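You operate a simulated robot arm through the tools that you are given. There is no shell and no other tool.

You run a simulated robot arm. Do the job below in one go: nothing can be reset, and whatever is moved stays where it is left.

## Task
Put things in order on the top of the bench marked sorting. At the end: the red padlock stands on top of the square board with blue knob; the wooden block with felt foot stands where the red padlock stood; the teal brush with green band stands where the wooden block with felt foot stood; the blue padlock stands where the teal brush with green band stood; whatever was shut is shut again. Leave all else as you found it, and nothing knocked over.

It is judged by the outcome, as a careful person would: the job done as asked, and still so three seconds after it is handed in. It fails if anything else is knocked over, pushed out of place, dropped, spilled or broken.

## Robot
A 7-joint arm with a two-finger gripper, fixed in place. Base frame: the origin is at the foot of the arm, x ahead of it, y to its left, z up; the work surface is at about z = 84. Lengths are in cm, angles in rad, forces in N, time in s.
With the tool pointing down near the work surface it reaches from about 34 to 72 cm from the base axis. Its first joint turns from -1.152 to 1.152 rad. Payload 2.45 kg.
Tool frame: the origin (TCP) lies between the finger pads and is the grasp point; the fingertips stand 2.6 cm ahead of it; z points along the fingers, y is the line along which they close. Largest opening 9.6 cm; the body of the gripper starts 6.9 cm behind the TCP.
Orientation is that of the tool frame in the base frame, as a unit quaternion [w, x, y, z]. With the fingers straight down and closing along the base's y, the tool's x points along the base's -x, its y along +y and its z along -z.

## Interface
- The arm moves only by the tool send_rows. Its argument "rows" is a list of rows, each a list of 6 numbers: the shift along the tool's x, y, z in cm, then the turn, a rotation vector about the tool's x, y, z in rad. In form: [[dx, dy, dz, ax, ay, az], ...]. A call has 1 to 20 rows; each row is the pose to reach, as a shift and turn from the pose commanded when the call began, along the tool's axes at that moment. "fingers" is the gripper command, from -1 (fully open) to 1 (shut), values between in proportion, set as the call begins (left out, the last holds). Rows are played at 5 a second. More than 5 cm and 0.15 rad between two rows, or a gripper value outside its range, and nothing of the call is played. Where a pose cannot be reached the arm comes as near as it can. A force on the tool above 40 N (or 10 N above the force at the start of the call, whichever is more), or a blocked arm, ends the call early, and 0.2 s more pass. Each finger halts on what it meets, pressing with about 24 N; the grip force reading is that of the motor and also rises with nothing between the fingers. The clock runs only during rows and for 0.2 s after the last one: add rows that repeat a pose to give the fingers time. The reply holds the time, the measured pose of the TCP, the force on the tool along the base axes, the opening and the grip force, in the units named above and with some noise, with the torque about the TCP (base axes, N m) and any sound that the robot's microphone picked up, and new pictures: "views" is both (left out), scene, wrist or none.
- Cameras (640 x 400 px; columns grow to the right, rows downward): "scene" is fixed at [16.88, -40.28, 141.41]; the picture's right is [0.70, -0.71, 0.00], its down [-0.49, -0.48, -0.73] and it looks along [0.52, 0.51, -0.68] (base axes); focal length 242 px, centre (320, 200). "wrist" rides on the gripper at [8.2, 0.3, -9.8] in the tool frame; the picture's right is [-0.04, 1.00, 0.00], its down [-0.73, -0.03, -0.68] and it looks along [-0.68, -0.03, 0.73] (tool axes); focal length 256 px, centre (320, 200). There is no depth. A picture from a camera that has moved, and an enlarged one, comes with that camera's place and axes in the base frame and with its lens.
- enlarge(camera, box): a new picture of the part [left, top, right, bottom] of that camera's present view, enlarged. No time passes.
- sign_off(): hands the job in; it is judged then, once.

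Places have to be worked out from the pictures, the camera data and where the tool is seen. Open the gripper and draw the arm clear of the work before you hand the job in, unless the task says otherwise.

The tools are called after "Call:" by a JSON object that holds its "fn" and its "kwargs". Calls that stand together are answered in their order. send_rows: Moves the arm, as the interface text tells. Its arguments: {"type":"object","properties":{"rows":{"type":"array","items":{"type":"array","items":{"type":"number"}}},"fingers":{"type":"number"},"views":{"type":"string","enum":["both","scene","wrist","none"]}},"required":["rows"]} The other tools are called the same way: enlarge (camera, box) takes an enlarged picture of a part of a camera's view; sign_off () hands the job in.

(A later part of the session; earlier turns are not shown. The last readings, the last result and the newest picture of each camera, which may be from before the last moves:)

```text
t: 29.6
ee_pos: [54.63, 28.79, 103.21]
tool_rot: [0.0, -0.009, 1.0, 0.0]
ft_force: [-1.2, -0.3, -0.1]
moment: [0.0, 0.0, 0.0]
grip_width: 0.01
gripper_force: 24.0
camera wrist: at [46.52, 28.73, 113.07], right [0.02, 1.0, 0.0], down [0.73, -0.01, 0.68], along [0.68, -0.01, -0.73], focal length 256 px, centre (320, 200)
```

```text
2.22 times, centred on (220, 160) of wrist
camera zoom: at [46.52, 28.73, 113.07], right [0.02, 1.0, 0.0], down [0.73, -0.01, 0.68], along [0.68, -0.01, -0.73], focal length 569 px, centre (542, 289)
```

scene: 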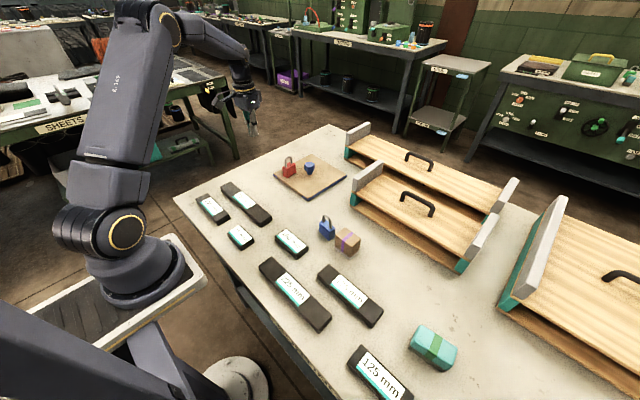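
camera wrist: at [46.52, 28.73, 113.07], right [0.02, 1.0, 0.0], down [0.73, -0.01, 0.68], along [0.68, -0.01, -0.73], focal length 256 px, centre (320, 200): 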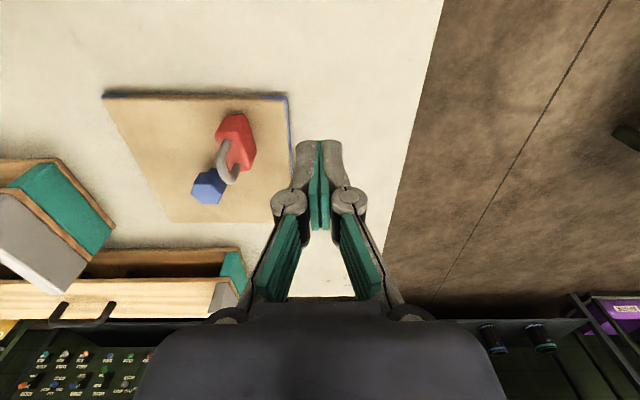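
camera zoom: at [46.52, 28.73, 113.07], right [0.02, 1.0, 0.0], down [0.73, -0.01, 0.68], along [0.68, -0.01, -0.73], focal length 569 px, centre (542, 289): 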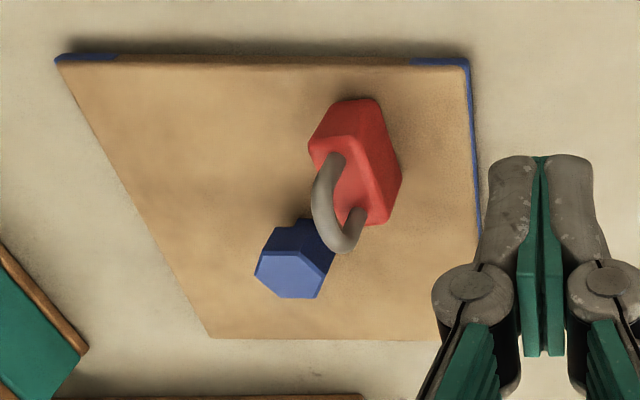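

The block landed upright on its foot at about (51.1, −17.1), roughly 2 cm from the blue padlock, which still stands in place. The block must be heavy or slippery, so I'll regrip and test gently: I return above it with a 7.2 cm opening (limited by the padlock nearby) and check alignment from z≈98.

Call:
{"fn": "send_rows", "kwargs": {"rows": [[0.455, -4.582, 0, 0, 0, 0], [0.91, -9.164, 0, 0, 0, 0], [1.365, -13.746, 0, 0, 0, 0], [1.82, -18.328, 0, 0, 0, 0], [2.275, -22.91, 0, 0, 0, 0], [2.73, -27.492, 0, 0, 0, 0], [3.185, -32.074, 0, 0, 0, 0], [3.64, -36.656, 0, 0, 0, 0], [4.095, -41.238, 0, 0, 0, 0], [4.55, -45.82, 0, 0, 0, 0], [4.55, -45.82, 2.5, 0, 0, 0], [4.55, -45.82, 5, 0, 0, 0], [4.55, -45.82, 5, 0, 0, 0]], "fingers": -0.5, "views": "both"}}

Call:
{"fn": "enlarge", "kwargs": {"camera": "wrist", "box": [220, 30, 420, 190]}}

Call:
{"fn": "enlarge", "kwargs": {"camera": "wrist", "box": [300, 30, 500, 190]}}

```text
t: 32.4
ee_pos: [51.07, -17.22, 97.95]
tool_rot: [0.0, -0.011, 1.0, 0.0]
ft_force: [-0.1, 0.2, -0.1]
moment: [-0.02, -0.01, 0.0]
grip_width: 7.21
gripper_force: 0.1
camera wrist: at [42.93, -17.1, 107.82], right [0.02, 1.0, 0.0], down [0.73, -0.01, 0.68], along [0.68, -0.01, -0.73], focal length 256 px, centre (320, 200)
```

scene: 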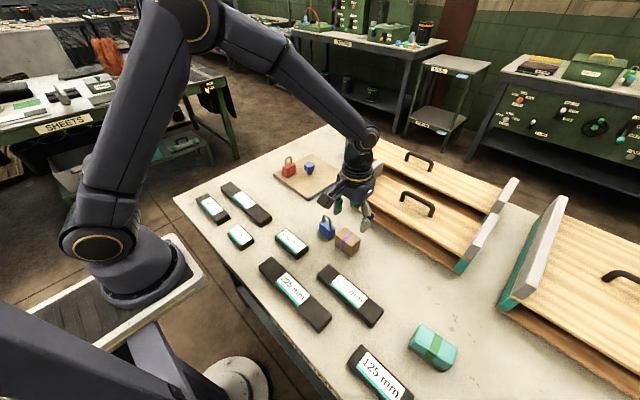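
wrist: 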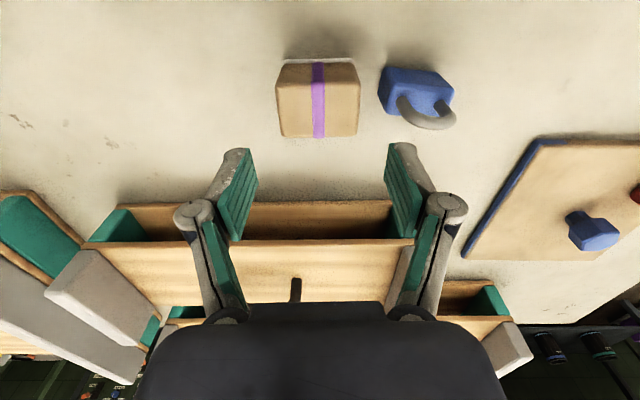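

```text
2.50 times, centred on (320, 110) of wrist
camera zoom: at [42.93, -17.1, 107.82], right [0.02, 1.0, 0.0], down [0.73, -0.01, 0.68], along [0.68, -0.01, -0.73], focal length 640 px, centre (320, 425)
```

zoom: 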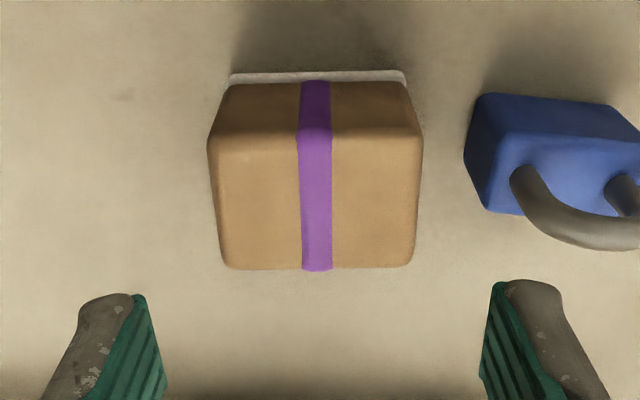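

```text
2.50 times, centred on (400, 110) of wrist
camera zoom: at [42.93, -17.1, 107.82], right [0.02, 1.0, 0.0], down [0.73, -0.01, 0.68], along [0.68, -0.01, -0.73], focal length 640 px, centre (120, 425)
```

zoom: 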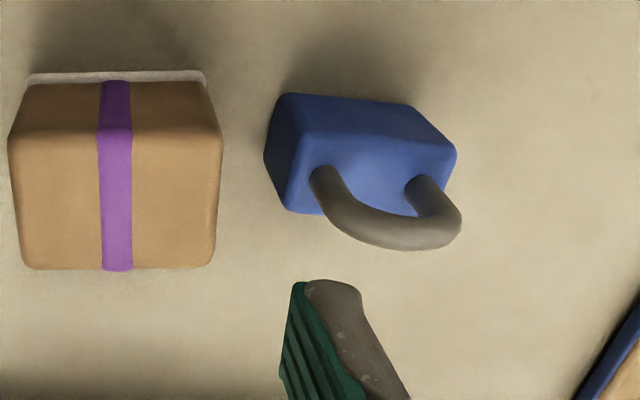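

The block (now ≈ (51.15, −17.35)) is so close to the padlock that, gripping along y, the finger knuckles could hit the padlock's shackle. So I raise, turn the tool by 90° to grip the block along x instead, with the camera on the free (−y) side.

Call:
{"fn": "send_rows", "kwargs": {"rows": [[-0.08, -0.13, -2, 0, 0, -0.141], [-0.08, -0.13, -4, 0, 0, -0.282], [-0.08, -0.13, -6, 0, 0, -0.423], [-0.08, -0.13, -7, 0, 0, -0.564], [-0.08, -0.13, -7, 0, 0, -0.705], [-0.08, -0.13, -7, 0, 0, -0.846], [-0.08, -0.13, -7, 0, 0, -0.987], [-0.08, -0.13, -7, 0, 0, -1.128], [-0.08, -0.13, -7, 0, 0, -1.269], [-0.08, -0.13, -7, 0, 0, -1.41], [-0.08, -0.13, -7, 0, 0, -1.551], [-0.08, -0.13, -7, 0, 0, -1.551], [-0.08, -0.13, -7, 0, 0, -1.551]], "fingers": -0.25, "views": "both"}}

```text
t: 35.2
ee_pos: [51.16, -17.29, 105.13]
tool_rot: [0.0, 0.708, -0.706, 0.0]
ft_force: [0.7, -0.1, 0.4]
moment: [-0.01, -0.01, -0.01]
grip_width: 5.98
gripper_force: 0.1
camera wrist: at [50.89, -25.58, 114.84], right [-1.0, 0.04, 0.0], down [0.03, 0.73, 0.68], along [0.03, 0.68, -0.73], focal length 256 px, centre (320, 200)
```

scene: 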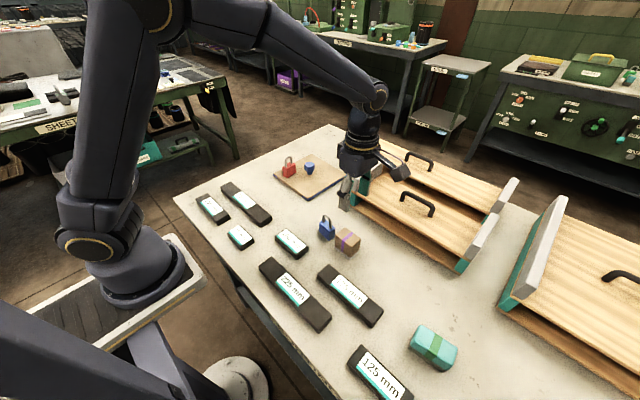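
wrist: 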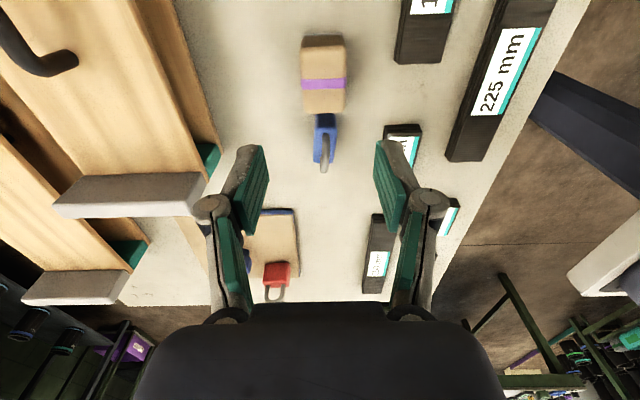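

Rotation worked; the block is seen end-on between the fingers. I zoom to check centring and yaw.

Call:
{"fn": "enlarge", "kwargs": {"camera": "wrist", "box": [260, 20, 400, 180]}}

```text
2.50 times, centred on (330, 100) of wrist
camera zoom: at [50.89, -25.58, 114.84], right [-1.0, 0.04, 0.0], down [0.03, 0.73, 0.68], along [0.03, 0.68, -0.73], focal length 640 px, centre (295, 450)
```

zoom: 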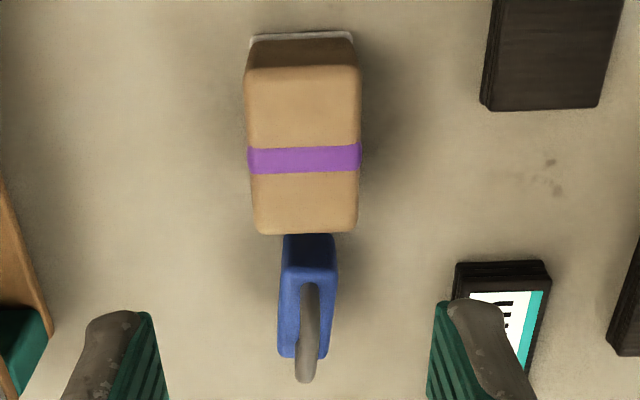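

The block's centre is about 0.34 cm toward −x from the tool axis (x ≈ 50.8). I correct that and descend in this orientation to z ≈ 87.8, fingers 6 cm open.

Call:
{"fn": "send_rows", "kwargs": {"rows": [[0, 0.34, 3.5, 0, 0, 0], [0, 0.34, 7, 0, 0, 0], [0, 0.34, 10.5, 0, 0, 0], [0, 0.34, 13, 0, 0, 0], [0, 0.34, 15, 0, 0, 0], [0, 0.34, 16.4, 0, 0, 0], [0, 0.34, 17.3, 0, 0, 0], [0, 0.34, 17.3, 0, 0, 0]], "views": "both"}}

Call:
{"fn": "enlarge", "kwargs": {"camera": "scene", "box": [290, 180, 410, 280]}}

```text
t: 37.0
ee_pos: [50.95, -17.39, 87.85]
tool_rot: [0.0, -0.707, 0.707, 0.0]
ft_force: [-0.1, -0.3, 0.3]
moment: [0.01, -0.01, 0.01]
grip_width: 6.01
gripper_force: 0.2
camera wrist: at [50.55, -25.62, 97.53], right [-1.0, 0.04, 0.0], down [0.03, 0.73, 0.68], along [0.03, 0.68, -0.73], focal length 256 px, centre (320, 200)
```

scene: 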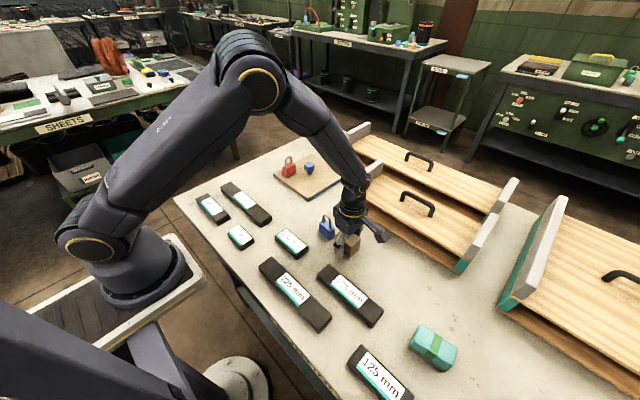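
wrist: 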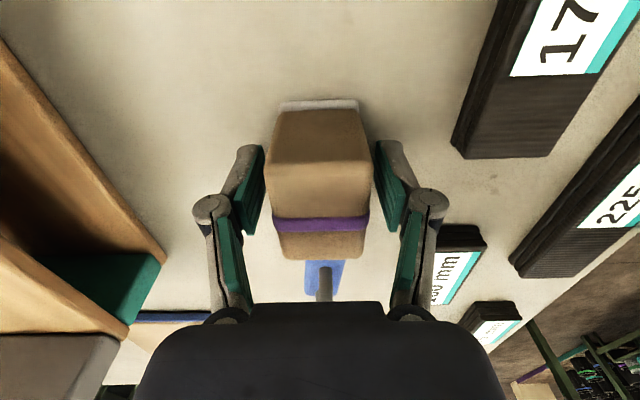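

```text
4.00 times, centred on (350, 230) of scene
camera zoom: at [16.88, -40.28, 141.41], right [0.7, -0.71, 0.0], down [-0.49, -0.48, -0.73], along [0.52, 0.51, -0.68], focal length 968 px, centre (200, 80)
```

zoom: 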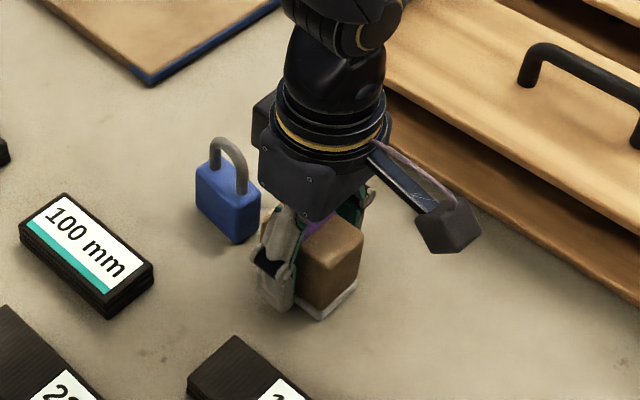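

The block is centred between the pads in x and the padlock is untouched. I close the fingers to grip.

Call:
{"fn": "send_rows", "kwargs": {"rows": [[0, 0, 0, 0, 0, 0], [0, 0, 0, 0, 0, 0], [0, 0, 0, 0, 0, 0], [0, 0, 0, 0, 0, 0], [0, 0, 0, 0, 0, 0], [0, 0, 0, 0, 0, 0]], "fingers": 1, "views": "wrist"}}

```text
t: 38.4
ee_pos: [50.9, -17.31, 87.7]
tool_rot: [0.0, 0.708, -0.707, 0.0]
ft_force: [-0.1, 0.7, 0.7]
moment: [0.01, 0.02, 0.01]
grip_width: 4.09
gripper_force: 23.9
camera wrist: at [50.54, -25.62, 97.53], right [-1.0, 0.04, 0.0], down [0.03, 0.73, 0.68], along [0.03, 0.68, -0.73], focal length 256 px, centre (320, 200)
```

wrist: 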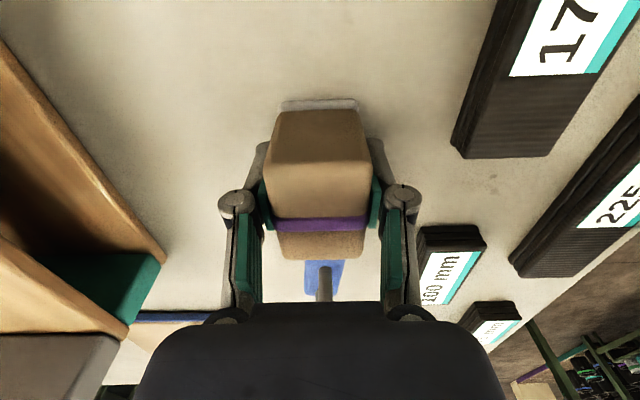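

Gripped at 4.09 cm. Now a gentle test: lift only 0.4 cm, slowly, to read the weight and see whether it holds.

Call:
{"fn": "send_rows", "kwargs": {"rows": [[0, 0, -0.1, 0, 0, 0], [0, 0, -0.2, 0, 0, 0], [0, 0, -0.3, 0, 0, 0], [0, 0, -0.4, 0, 0, 0], [0, 0, -0.4, 0, 0, 0]], "views": "wrist"}}

```text
t: 39.6
ee_pos: [50.97, -17.52, 88.12]
tool_rot: [0.0, 0.707, -0.707, 0.0]
ft_force: [-1.2, -0.2, -1.7]
moment: [-0.01, -0.06, 0.04]
grip_width: 4.14
gripper_force: 24.0
camera wrist: at [50.62, -25.65, 97.96], right [-1.0, 0.04, 0.0], down [0.03, 0.73, 0.68], along [0.03, 0.68, -0.73], focal length 256 px, centre (320, 200)
```

wrist: 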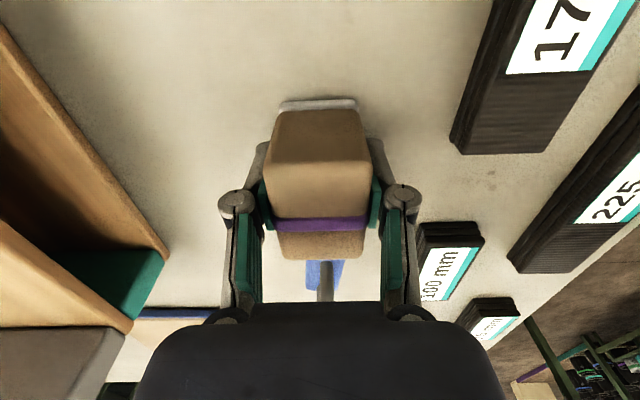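

The tool reads only ~2 N of weight and the block seems to rise with the fingers. I zoom in to see whether its foot is clear of the bench and whether it slips.

Call:
{"fn": "enlarge", "kwargs": {"camera": "scene", "box": [310, 210, 390, 270]}}

Call:
{"fn": "enlarge", "kwargs": {"camera": "wrist", "box": [240, 80, 400, 290]}}

```text
6.67 times, centred on (350, 240) of scene
camera zoom: at [16.88, -40.28, 141.41], right [0.7, -0.71, 0.0], down [-0.49, -0.48, -0.73], along [0.52, 0.51, -0.68], focal length 1613 px, centre (120, -67)
```

zoom: 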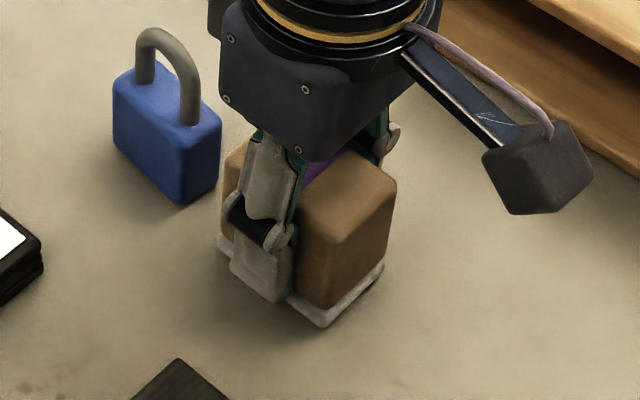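

```text
1.90 times, centred on (320, 185) of wrist
camera zoom: at [50.62, -25.65, 97.96], right [-1.0, 0.04, 0.0], down [0.03, 0.73, 0.68], along [0.03, 0.68, -0.73], focal length 488 px, centre (320, 229)
```

zoom: 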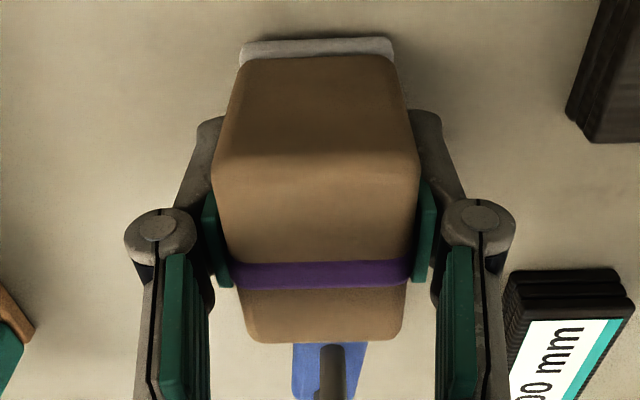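

It appears slightly raised. I hold still for a second to see whether it creeps down in the grip.

Call:
{"fn": "send_rows", "kwargs": {"rows": [[0, 0, 0, 0, 0, 0], [0, 0, 0, 0, 0, 0], [0, 0, 0, 0, 0, 0], [0, 0, 0, 0, 0, 0], [0, 0, 0, 0, 0, 0], [0, 0, 0, 0, 0, 0]], "views": "wrist"}}

Call:
{"fn": "enlarge", "kwargs": {"camera": "wrist", "box": [240, 80, 400, 290]}}

Call:
{"fn": "enlarge", "kwargs": {"camera": "scene", "box": [310, 210, 390, 270]}}

```text
t: 41.0
ee_pos: [50.98, -17.38, 88.21]
tool_rot: [0.0, 0.707, -0.707, 0.0]
ft_force: [0.6, 0.1, -0.5]
moment: [0.01, -0.01, 0.03]
grip_width: 4.14
gripper_force: 24.4
camera wrist: at [50.62, -25.65, 97.95], right [-1.0, 0.04, 0.0], down [0.03, 0.73, 0.68], along [0.03, 0.68, -0.73], focal length 256 px, centre (320, 200)
```

wrist: 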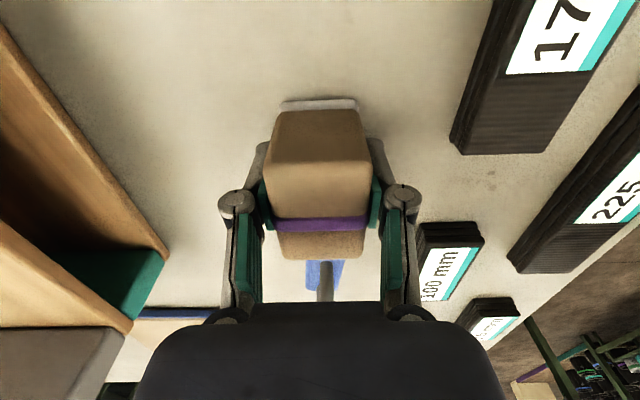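

```text
1.90 times, centred on (320, 185) of wrist
camera zoom: at [50.62, -25.65, 97.95], right [-1.0, 0.04, 0.0], down [0.03, 0.73, 0.68], along [0.03, 0.68, -0.73], focal length 488 px, centre (320, 229)
```

zoom: 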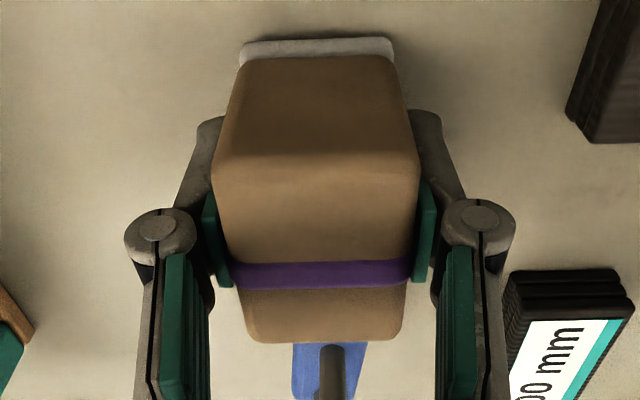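

```text
6.67 times, centred on (350, 240) of scene
camera zoom: at [16.88, -40.28, 141.41], right [0.7, -0.71, 0.0], down [-0.49, -0.48, -0.73], along [0.52, 0.51, -0.68], focal length 1613 px, centre (120, -67)
```

zoom: 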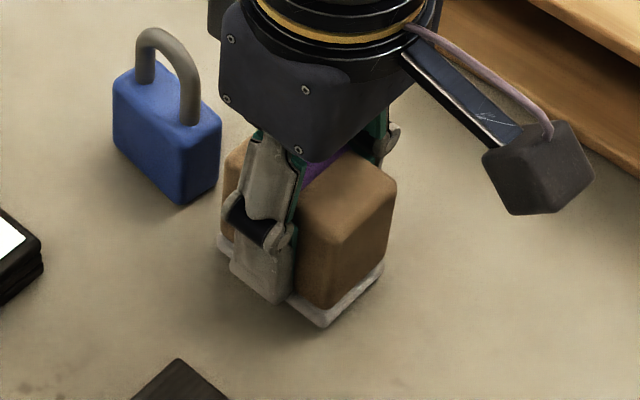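

No clear creep in the pictures, though the force noise is comparable with the weight. I lift a further 0.8 cm slowly and look again.

Call:
{"fn": "send_rows", "kwargs": {"rows": [[0, 0, -0.2, 0, 0, 0], [0, 0, -0.4, 0, 0, 0], [0, 0, -0.6, 0, 0, 0], [0, 0, -0.8, 0, 0, 0]], "views": "wrist"}}

Call:
{"fn": "enlarge", "kwargs": {"camera": "wrist", "box": [240, 80, 400, 290]}}

Call:
{"fn": "enlarge", "kwargs": {"camera": "scene", "box": [310, 210, 390, 270]}}

```text
t: 42.0
ee_pos: [51.0, -17.45, 89.01]
tool_rot: [0.0, 0.707, -0.707, 0.0]
ft_force: [-1.0, 0.0, 0.5]
moment: [0.02, -0.01, -0.02]
grip_width: 4.1
gripper_force: 23.8
camera wrist: at [50.56, -25.63, 98.8], right [-1.0, 0.04, 0.0], down [0.03, 0.73, 0.68], along [0.03, 0.68, -0.73], focal length 256 px, centre (320, 200)
```

wrist: 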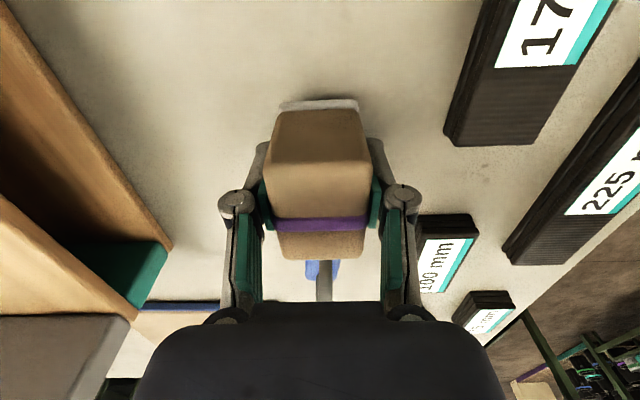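

```text
1.90 times, centred on (320, 185) of wrist
camera zoom: at [50.56, -25.63, 98.8], right [-1.0, 0.04, 0.0], down [0.03, 0.73, 0.68], along [0.03, 0.68, -0.73], focal length 488 px, centre (320, 229)
```

zoom: 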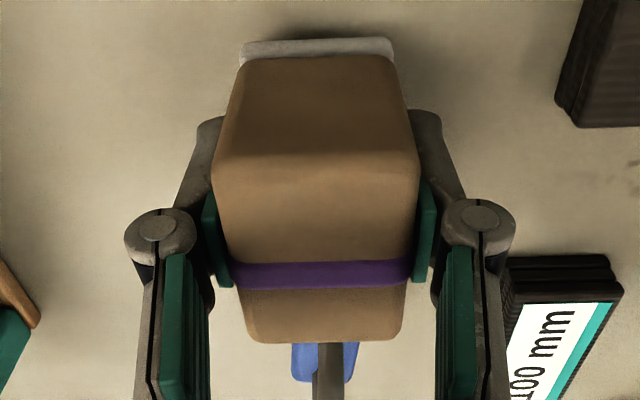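

```text
6.67 times, centred on (350, 240) of scene
camera zoom: at [16.88, -40.28, 141.41], right [0.7, -0.71, 0.0], down [-0.49, -0.48, -0.73], along [0.52, 0.51, -0.68], focal length 1613 px, centre (120, -67)
```

zoom: 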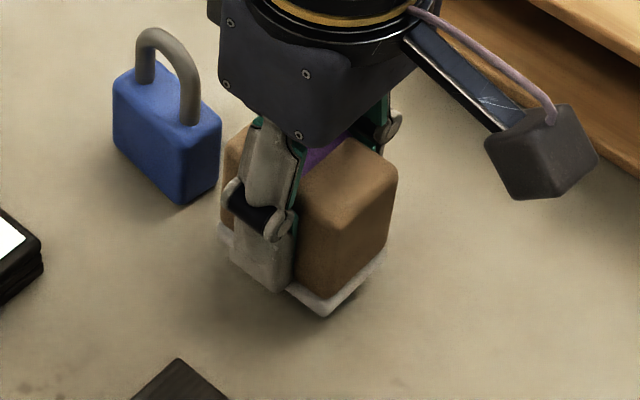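

The block clearly rises with the grip (identical in the wrist view, with a shadow under its foot), so it's light but slips if handled fast. I'll carry it low and slowly, going around the blue padlock: first up 2 cm more and then +x by 7.3 cm in small steps.

Call:
{"fn": "send_rows", "kwargs": {"rows": [[0, 0, -0.3, 0, 0, 0], [0, 0, -0.7, 0, 0, 0], [0, 0, -1.2, 0, 0, 0], [0, 0, -1.7, 0, 0, 0], [0, 0, -2.0, 0, 0, 0], [0, -0.2, -2.0, 0, 0, 0], [0, -0.6, -2.0, 0, 0, 0], [0, -1.2, -2.0, 0, 0, 0], [0, -2.0, -2.0, 0, 0, 0], [0, -2.9, -2.0, 0, 0, 0], [0, -3.8, -2.0, 0, 0, 0], [0, -4.7, -2.0, 0, 0, 0], [0, -5.5, -2.0, 0, 0, 0], [0, -6.2, -2.0, 0, 0, 0], [0, -6.8, -2.0, 0, 0, 0], [0, -7.1, -2.0, 0, 0, 0], [0, -7.3, -2.0, 0, 0, 0], [0, -7.3, -2.0, 0, 0, 0]], "views": "both"}}

```text
t: 45.8
ee_pos: [58.31, -17.45, 90.91]
tool_rot: [0.0, 0.707, -0.707, -0.001]
ft_force: [-0.1, 0.0, -0.2]
moment: [-0.03, 0.03, -0.02]
grip_width: 4.1
gripper_force: 23.8
camera wrist: at [57.88, -25.61, 100.71], right [-1.0, 0.04, 0.0], down [0.03, 0.73, 0.68], along [0.03, 0.68, -0.73], focal length 256 px, centre (320, 200)
```

scene: 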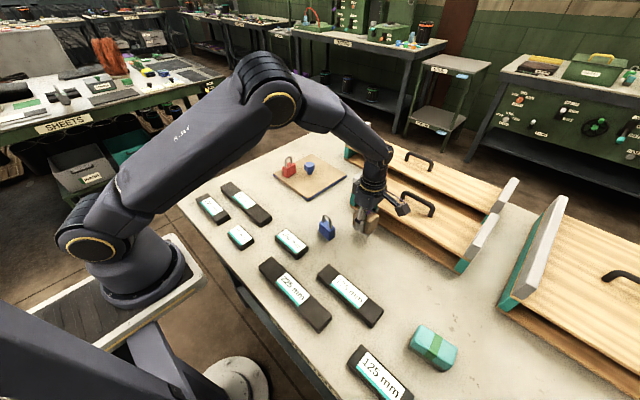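
wrist: 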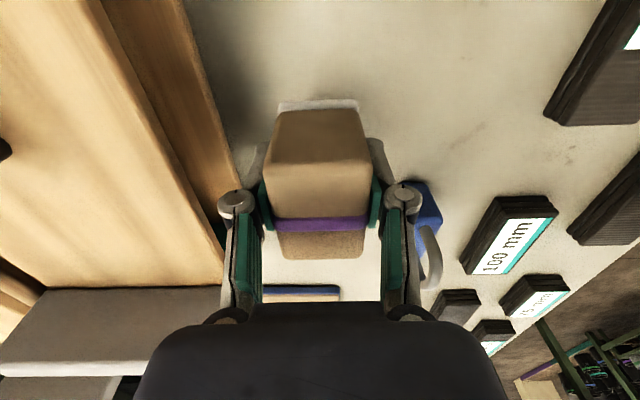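

Grip steady at 4.1 cm and everything is clear. I continue slowly along +y by 15.4 cm, past the blue padlock.

Call:
{"fn": "send_rows", "kwargs": {"rows": [[-0.2, 0, 0, 0, 0, 0], [-0.7, 0, 0, 0, 0, 0], [-1.5, 0, 0, 0, 0, 0], [-2.5, 0, 0, 0, 0, 0], [-3.6, 0, 0, 0, 0, 0], [-4.8, 0, 0, 0, 0, 0], [-6.0, 0, 0, 0, 0, 0], [-7.2, 0, 0, 0, 0, 0], [-8.4, 0, 0, 0, 0, 0], [-9.6, 0, 0, 0, 0, 0], [-10.8, 0, 0, 0, 0, 0], [-12.0, 0, 0, 0, 0, 0], [-13.1, 0, 0, 0, 0, 0], [-14.1, 0, 0, 0, 0, 0], [-14.8, 0, 0, 0, 0, 0], [-15.2, 0, 0, 0, 0, 0], [-15.4, 0, 0, 0, 0, 0], [-15.4, 0, 0, 0, 0, 0]], "views": "both"}}

```text
t: 49.6
ee_pos: [58.23, -2.09, 90.93]
tool_rot: [0.001, -0.707, 0.708, 0.0]
ft_force: [0.6, -0.7, -1.0]
moment: [0.03, 0.01, -0.02]
grip_width: 4.14
gripper_force: 24.8
camera wrist: at [57.88, -10.25, 100.74], right [-1.0, 0.04, 0.0], down [0.03, 0.73, 0.68], along [0.03, 0.68, -0.73], focal length 256 px, centre (320, 200)
```

scene: 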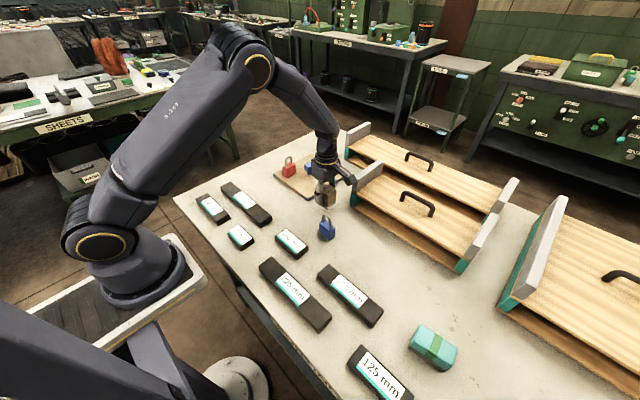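
wrist: 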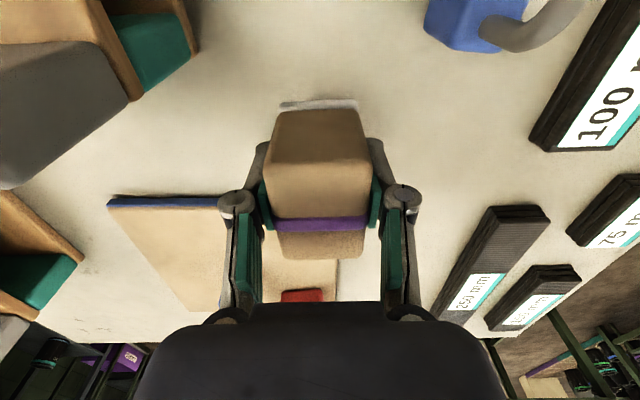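

Still holding well. I now swing back to x≈52.8 to keep clear of the board and the red padlock, continuing along +y.

Call:
{"fn": "send_rows", "kwargs": {"rows": [[-0.2, 0.2, 0, 0, 0, 0], [-0.6, 0.7, 0, 0, 0, 0], [-1.2, 1.4, 0, 0, 0, 0], [-1.9, 2.3, 0, 0, 0, 0], [-2.7, 3.2, 0, 0, 0, 0], [-3.5, 4.1, 0, 0, 0, 0], [-4.3, 4.8, 0, 0, 0, 0], [-5.1, 5.2, 0, 0, 0, 0], [-6.1, 5.4, 0, 0, 0, 0], [-7.2, 5.43, 0, 0, 0, 0], [-8.4, 5.43, 0, 0, 0, 0], [-9.6, 5.43, 0, 0, 0, 0], [-10.8, 5.43, 0, 0, 0, 0], [-12.0, 5.43, 0, 0, 0, 0], [-13.2, 5.43, 0, 0, 0, 0], [-14.4, 5.43, 0, 0, 0, 0], [-15.6, 5.43, 0, 0, 0, 0], [-16.6, 5.43, 0, 0, 0, 0], [-17.3, 5.43, 0, 0, 0, 0], [-17.6, 5.43, 0, 0, 0, 0]], "views": "both"}}

```text
t: 53.8
ee_pos: [52.78, 15.47, 90.92]
tool_rot: [0.0, 0.707, -0.707, 0.0]
ft_force: [0.8, -0.1, -1.2]
moment: [0.01, 0.0, 0.01]
grip_width: 4.13
gripper_force: 24.0
camera wrist: at [52.46, 7.42, 100.69], right [-1.0, 0.04, 0.0], down [0.03, 0.73, 0.68], along [0.03, 0.68, -0.73], focal length 256 px, centre (320, 200)
```

scene: 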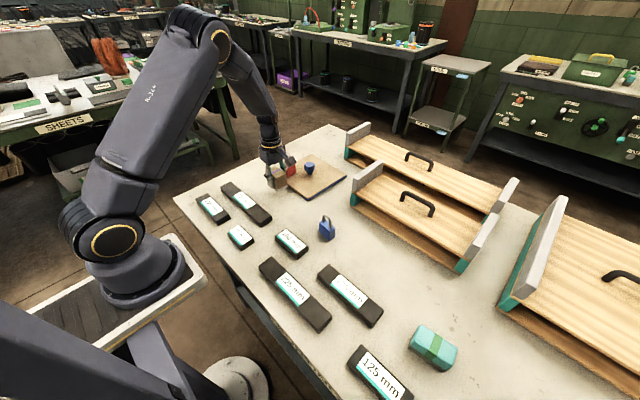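
wrist: 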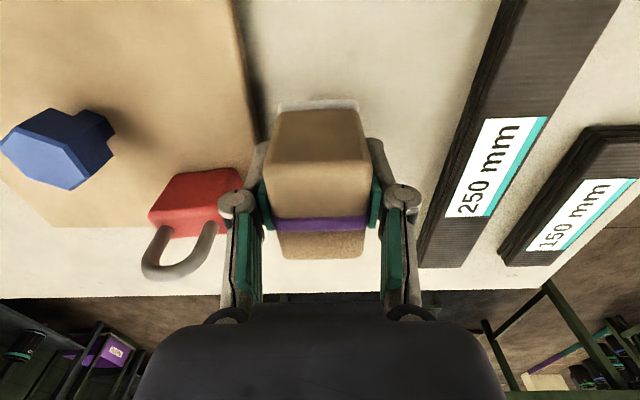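

The block is still held; the red padlock's nearest corner is about x 58.9, so I ease to x≈52.0 while passing it, then come to (55.0, 28.35) above the red padlock's former place.

Call:
{"fn": "send_rows", "kwargs": {"rows": [[-0.2, 0.3, 0, 0, 0, 0], [-0.7, 0.6, 0, 0, 0, 0], [-1.5, 0.8, 0, 0, 0, 0], [-2.5, 0.8, 0, 0, 0, 0], [-3.6, 0.8, 0, 0, 0, 0], [-4.7, 0.8, 0, 0, 0, 0], [-5.8, 0.8, 0, 0, 0, 0], [-6.9, 0.7, 0, 0, 0, 0], [-7.9, 0.4, 0, 0, 0, 0], [-8.9, 0, 0, 0, 0, 0], [-9.8, -0.5, 0, 0, 0, 0], [-10.6, -1.0, 0, 0, 0, 0], [-11.3, -1.4, 0, 0, 0, 0], [-11.9, -1.7, 0, 0, 0, 0], [-12.4, -1.95, 0, 0, 0, 0], [-12.7, -2.1, 0, 0, 0, 0], [-12.88, -2.2, 0, 0, 0, 0], [-12.88, -2.2, 0, 0, 0, 0]], "views": "both"}}

Call:
{"fn": "enlarge", "kwargs": {"camera": "scene", "box": [220, 120, 340, 210]}}

```text
t: 57.6
ee_pos: [54.96, 28.55, 90.92]
tool_rot: [-0.001, -0.707, 0.707, -0.001]
ft_force: [0.0, -0.1, -0.7]
moment: [-0.02, -0.01, -0.01]
grip_width: 4.13
gripper_force: 24.1
camera wrist: at [54.6, 20.35, 100.67], right [-1.0, 0.04, 0.0], down [0.03, 0.73, 0.68], along [0.03, 0.68, -0.73], focal length 256 px, centre (320, 200)
```

scene: 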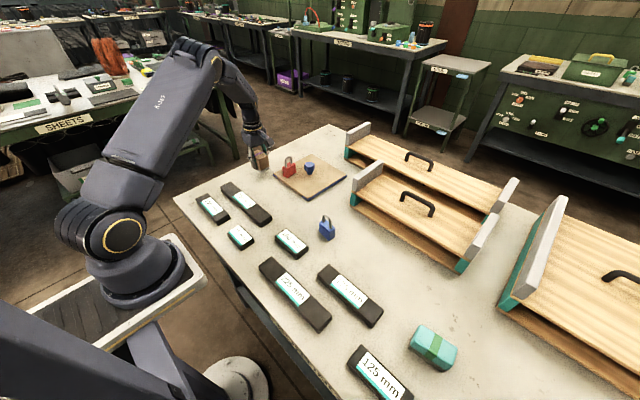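
wrist: 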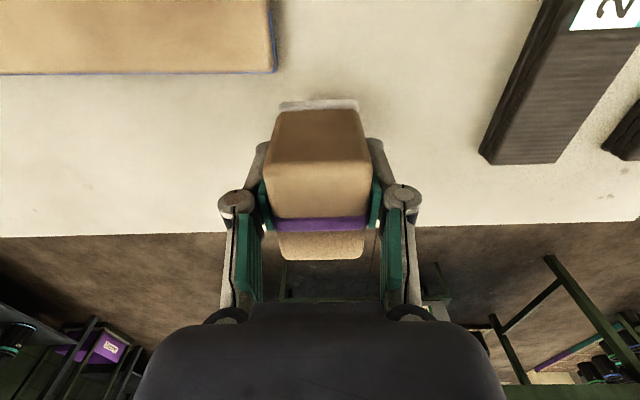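

```text
4.44 times, centred on (280, 165) of scene
camera zoom: at [16.88, -40.28, 141.41], right [0.7, -0.71, 0.0], down [-0.49, -0.48, -0.73], along [0.52, 0.51, -0.68], focal length 1075 px, centre (498, 356)
```

zoom: 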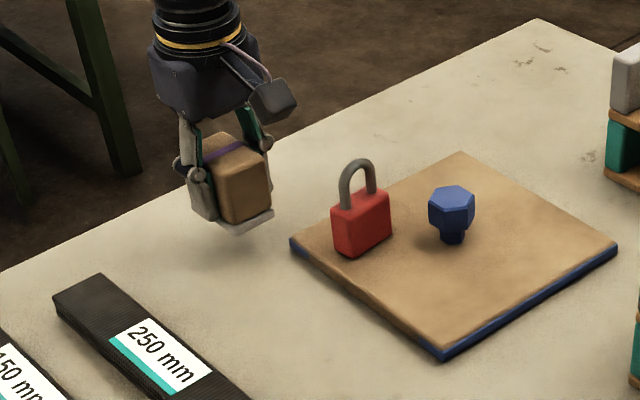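

The block is right over the target spot, clear of the board. I lower it slowly by 2.9 cm, to just above the bench.

Call:
{"fn": "send_rows", "kwargs": {"rows": [[0, 0, 0.3, 0, 0, 0], [0, 0, 0.8, 0, 0, 0], [0, 0, 1.4, 0, 0, 0], [0, 0, 2.0, 0, 0, 0], [0, 0, 2.5, 0, 0, 0], [0, 0, 2.8, 0, 0, 0], [0, 0, 2.9, 0, 0, 0], [0, 0, 2.9, 0, 0, 0]], "views": "none"}}

```text
t: 59.4
ee_pos: [54.87, 28.56, 88.12]
tool_rot: [0.0, 0.707, -0.707, 0.0]
ft_force: [-0.5, 0.1, -0.6]
moment: [-0.01, 0.03, 0.03]
grip_width: 4.14
gripper_force: 23.8
```

No contact yet at z 88.1. I lower the last few millimetres in small steps, watching the force.

Call:
{"fn": "send_rows", "kwargs": {"rows": [[0, 0, 0.1, 0, 0, 0], [0, 0, 0.2, 0, 0, 0], [0, 0, 0.3, 0, 0, 0], [0, 0, 0.3, 0, 0, 0]], "views": "none"}}

```text
t: 60.4
ee_pos: [55.11, 28.53, 87.73]
tool_rot: [0.0, 0.707, -0.707, 0.0]
ft_force: [-1.6, -0.1, 2.8]
moment: [-0.06, 0.06, -0.01]
grip_width: 4.11
gripper_force: 24.0
```

Light contact (2.8 N) at z≈87.7, so the block stands on the bench. I open the fingers to 6 cm.

Call:
{"fn": "send_rows", "kwargs": {"rows": [[0, 0, 0, 0, 0, 0], [0, 0, 0, 0, 0, 0], [0, 0, 0, 0, 0, 0], [0, 0, 0, 0, 0, 0]], "fingers": -0.25, "views": "both"}}

```text
t: 61.4
ee_pos: [54.97, 28.26, 87.66]
tool_rot: [0.0, -0.707, 0.707, 0.0]
ft_force: [0.0, 0.5, -0.7]
moment: [0.0, -0.01, -0.02]
grip_width: 5.99
gripper_force: 0.1
camera wrist: at [54.6, 20.2, 97.52], right [-1.0, 0.04, 0.0], down [0.03, 0.73, 0.68], along [0.03, 0.68, -0.73], focal length 256 px, centre (320, 200)
```

scene: 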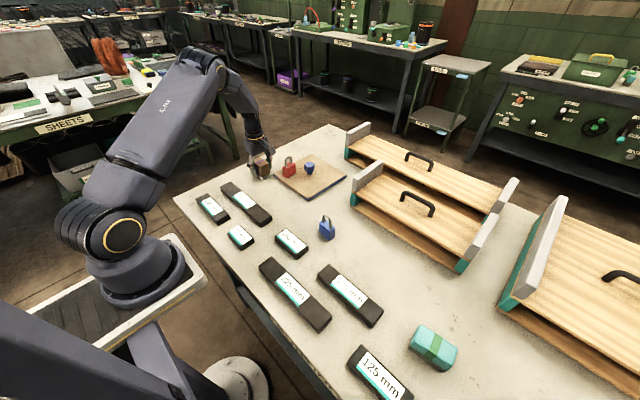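
wrist: 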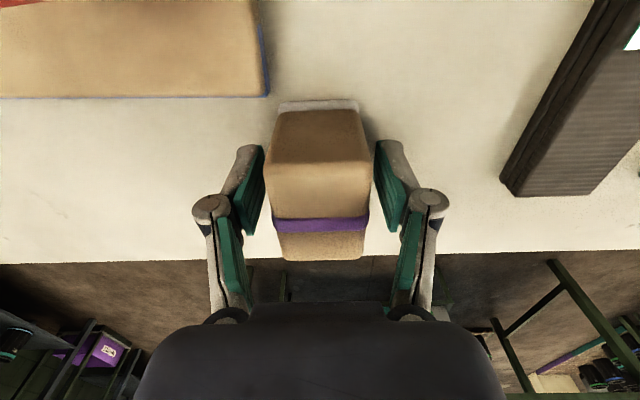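

The block stands upright on the red padlock's former place. I retreat straight up.

Call:
{"fn": "send_rows", "kwargs": {"rows": [[0, 0, -1.5, 0, 0, 0], [0, 0, -4, 0, 0, 0], [0, 0, -8, 0, 0, 0], [0, 0, -12.5, 0, 0, 0], [0, 0, -17.3, 0, 0, 0], [0, 0, -17.3, 0, 0, 0]], "views": "both"}}

Call:
{"fn": "enlarge", "kwargs": {"camera": "scene", "box": [220, 120, 340, 210]}}

Call:
{"fn": "enlarge", "kwargs": {"camera": "wrist", "box": [230, 10, 400, 150]}}

```text
t: 62.8
ee_pos: [54.81, 28.51, 105.18]
tool_rot: [0.0, -0.707, 0.708, 0.0]
ft_force: [-0.7, -0.4, -1.0]
moment: [0.0, 0.01, -0.03]
grip_width: 6.0
gripper_force: 0.1
camera wrist: at [54.39, 20.31, 115.02], right [-1.0, 0.04, 0.0], down [0.03, 0.73, 0.68], along [0.03, 0.68, -0.73], focal length 256 px, centre (320, 200)
```

scene: 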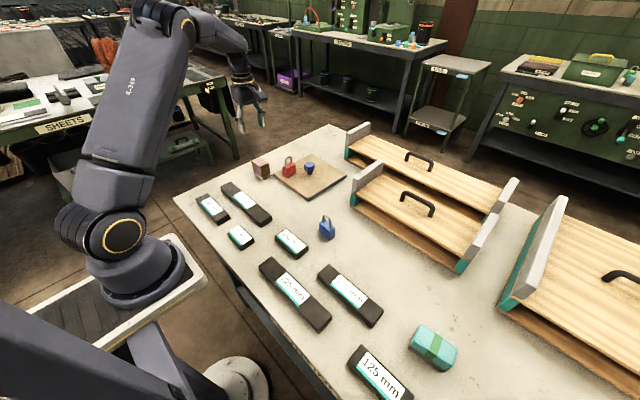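
wrist: 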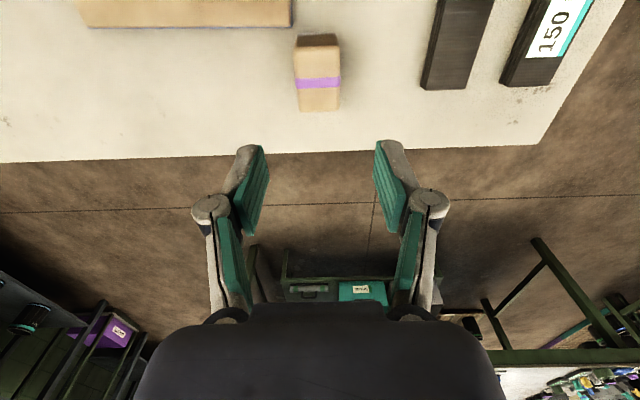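

```text
4.44 times, centred on (280, 165) of scene
camera zoom: at [16.88, -40.28, 141.41], right [0.7, -0.71, 0.0], down [-0.49, -0.48, -0.73], along [0.52, 0.51, -0.68], focal length 1075 px, centre (498, 356)
```

zoom: 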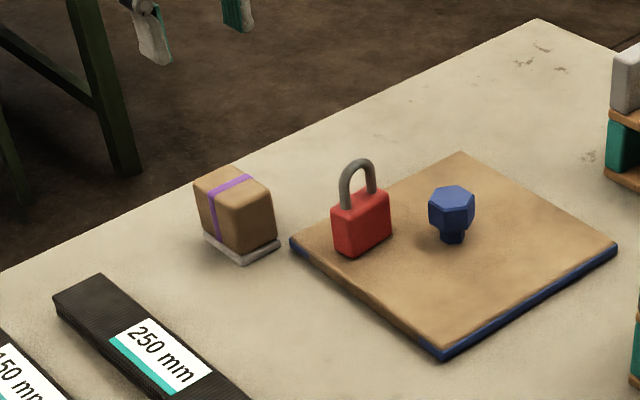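

```text
2.86 times, centred on (315, 80) of wrist
camera zoom: at [54.39, 20.31, 115.02], right [-1.0, 0.04, 0.0], down [0.03, 0.73, 0.68], along [0.03, 0.68, -0.73], focal length 731 px, centre (334, 543)
```

zoom: 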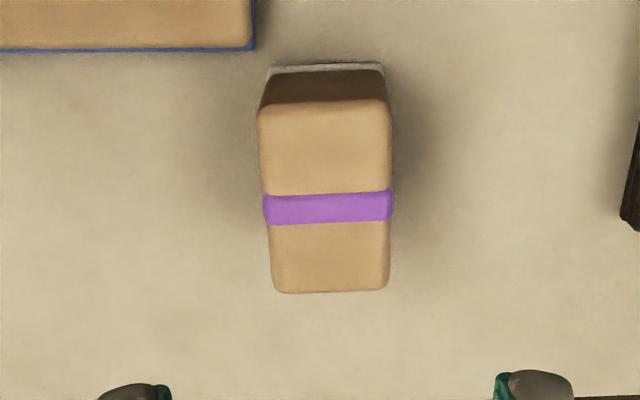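

The block stands at the red padlock's old place, matching its original footprint. Next I travel high to the brush at ≈(43.1, −45.5), adding 0.12 rad yaw to match it, and stop at z≈98 to check.

Call:
{"fn": "send_rows", "kwargs": {"rows": [[4.625, 0.731, 0, 0, 0, -0.0075], [9.25, 1.462, 0, 0, 0, -0.015], [13.875, 2.194, 0, 0, 0, -0.0225], [18.5, 2.925, 0, 0, 0, -0.03], [23.125, 3.656, 0, 0, 0, -0.0375], [27.75, 4.387, 0, 0, 0, -0.045], [32.375, 5.119, 0, 0, 0, -0.0525], [37, 5.85, 0, 0, 0, -0.06], [41.625, 6.581, 0, 0, 0, -0.0675], [46.25, 7.312, 0, 0, 0, -0.075], [50.875, 8.044, 0, 0, 0, -0.0825], [55.5, 8.775, 0, 0, 0, -0.09], [60.125, 9.506, 0, 0, 0, -0.0975], [64.75, 10.237, 0, 0, 0, -0.105], [69.375, 10.969, 0, 0, 0, -0.1125], [74, 11.7, 0, 0, 0, -0.12], [74, 11.7, 3.5, 0, 0, -0.12], [74, 11.7, 7, 0, 0, -0.12], [74, 11.7, 7, 0, 0, -0.12]], "fingers": -0.354, "views": "both"}}

Call:
{"fn": "enlarge", "kwargs": {"camera": "wrist", "box": [240, 10, 400, 170]}}

```text
t: 66.8
ee_pos: [43.43, -45.44, 98.2]
tool_rot: [0.0, 0.749, -0.663, 0.0]
ft_force: [0.4, -0.7, 0.2]
moment: [-0.01, -0.01, -0.02]
grip_width: 6.51
gripper_force: 0.0
camera wrist: at [43.98, -53.73, 107.94], right [-1.0, -0.08, 0.0], down [-0.06, 0.73, 0.68], along [-0.05, 0.68, -0.73], focal length 256 px, centre (320, 200)
```

scene: 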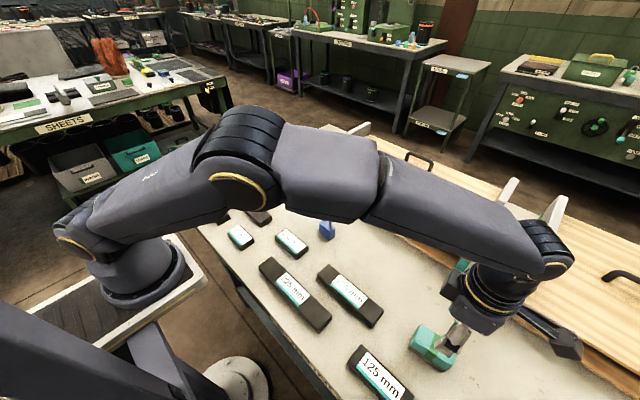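
wrist: 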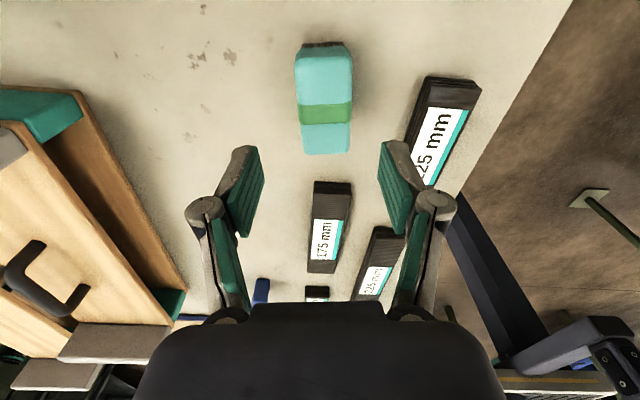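

```text
2.50 times, centred on (320, 90) of wrist
camera zoom: at [43.98, -53.73, 107.94], right [-1.0, -0.08, 0.0], down [-0.06, 0.73, 0.68], along [-0.05, 0.68, -0.73], focal length 640 px, centre (320, 475)
```

zoom: 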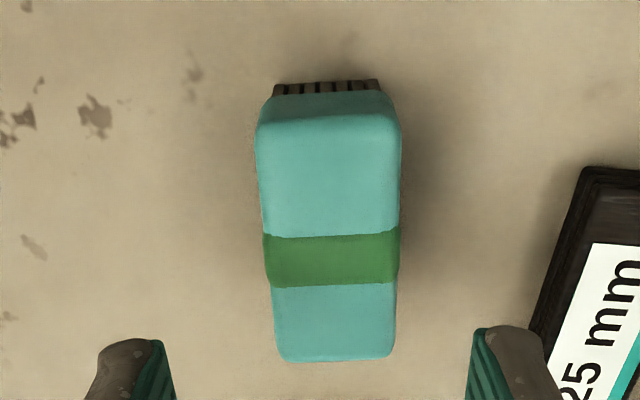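

The brush is aligned in yaw and ~0.37 cm to the side of the tool axis. I correct that and descend to z≈87.9 around its head.

Call:
{"fn": "send_rows", "kwargs": {"rows": [[0, 0.37, 3, 0, 0, 0], [0, 0.37, 6, 0, 0, 0], [0, 0.37, 8, 0, 0, 0], [0, 0.37, 9.3, 0, 0, 0], [0, 0.37, 10.2, 0, 0, 0], [0, 0.37, 10.2, 0, 0, 0]], "views": "both"}}

```text
t: 68.2
ee_pos: [42.88, -45.45, 87.84]
tool_rot: [0.001, 0.748, -0.663, -0.001]
ft_force: [0.7, -0.3, 0.8]
moment: [0.0, 0.01, 0.0]
grip_width: 6.49
gripper_force: 0.1
camera wrist: at [43.46, -53.64, 97.7], right [-1.0, -0.08, 0.0], down [-0.06, 0.73, 0.68], along [-0.05, 0.68, -0.73], focal length 256 px, centre (320, 200)
```

scene: 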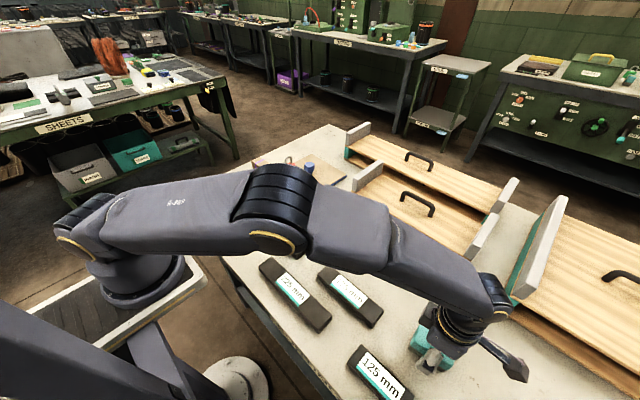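
wrist: 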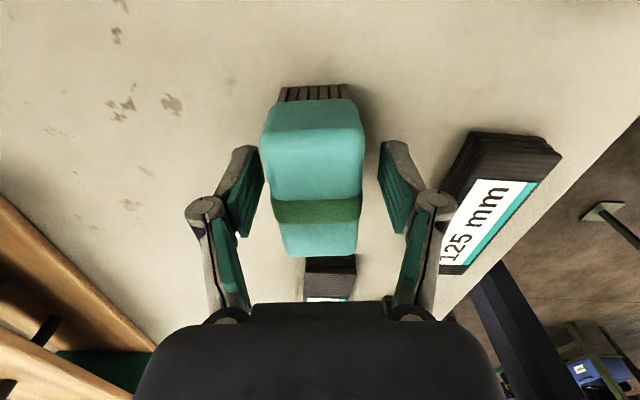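

The brush sits between the pads, about 0.2 cm off centre. I nudge the tool over and close.

Call:
{"fn": "send_rows", "kwargs": {"rows": [[0, -0.2, 0, 0, 0, 0], [0, -0.2, 0, 0, 0, 0]], "views": "none"}}

Call:
{"fn": "send_rows", "kwargs": {"rows": [[0, 0, 0, 0, 0, 0], [0, 0, 0, 0, 0, 0], [0, 0, 0, 0, 0, 0], [0, 0, 0, 0, 0, 0], [0, 0, 0, 0, 0, 0], [0, 0, 0, 0, 0, 0]], "fingers": 1, "views": "wrist"}}

```text
t: 68.8
ee_pos: [43.21, -45.25, 87.92]
tool_rot: [0.0, 0.749, -0.663, 0.0]
ft_force: [0.8, 0.8, -0.4]
moment: [-0.02, 0.0, 0.01]
grip_width: 6.52
gripper_force: 0.0
```

```text
t: 70.2
ee_pos: [43.12, -45.56, 87.84]
tool_rot: [0.0, 0.748, -0.664, 0.001]
ft_force: [-0.4, 0.3, 1.6]
moment: [0.02, 0.03, 0.02]
grip_width: 3.88
gripper_force: 24.0
camera wrist: at [43.72, -53.65, 97.68], right [-1.0, -0.08, 0.0], down [-0.06, 0.73, 0.68], along [-0.05, 0.68, -0.73], focal length 256 px, centre (320, 200)
```

wrist: 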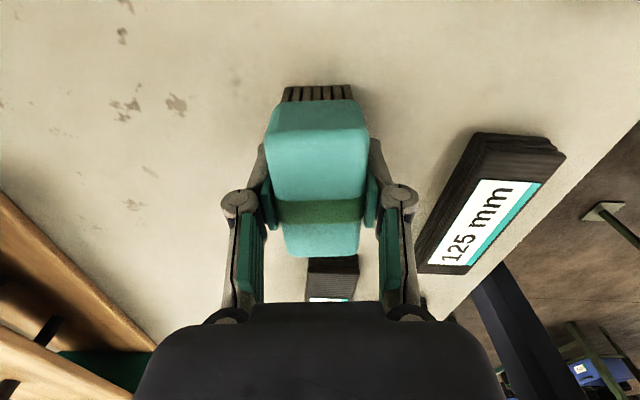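

Gripped at 3.88 cm; the brush's place is (43.1, −45.5). I lift it slowly by 3 cm and check it comes along.

Call:
{"fn": "send_rows", "kwargs": {"rows": [[0, 0, -0.2, 0, 0, 0], [0, 0, -0.5, 0, 0, 0], [0, 0, -0.9, 0, 0, 0], [0, 0, -1.4, 0, 0, 0], [0, 0, -2.0, 0, 0, 0], [0, 0, -2.6, 0, 0, 0], [0, 0, -3.0, 0, 0, 0], [0, 0, -3.0, 0, 0, 0]], "views": "both"}}

```text
t: 72.0
ee_pos: [43.09, -45.6, 90.9]
tool_rot: [0.0, 0.748, -0.663, 0.0]
ft_force: [-0.1, -0.3, -0.6]
moment: [-0.01, 0.01, 0.0]
grip_width: 3.88
gripper_force: 23.6
camera wrist: at [43.72, -53.78, 100.66], right [-1.0, -0.08, 0.0], down [-0.06, 0.73, 0.68], along [-0.05, 0.68, -0.73], focal length 256 px, centre (320, 200)
```

scene: 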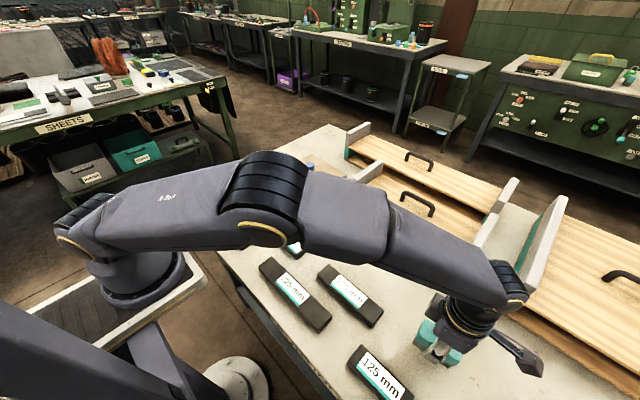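
wrist: 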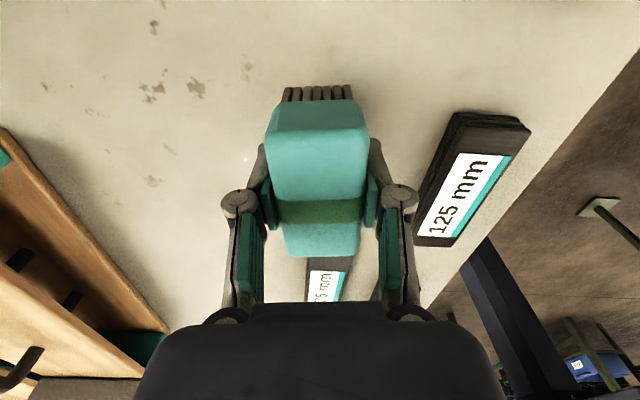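

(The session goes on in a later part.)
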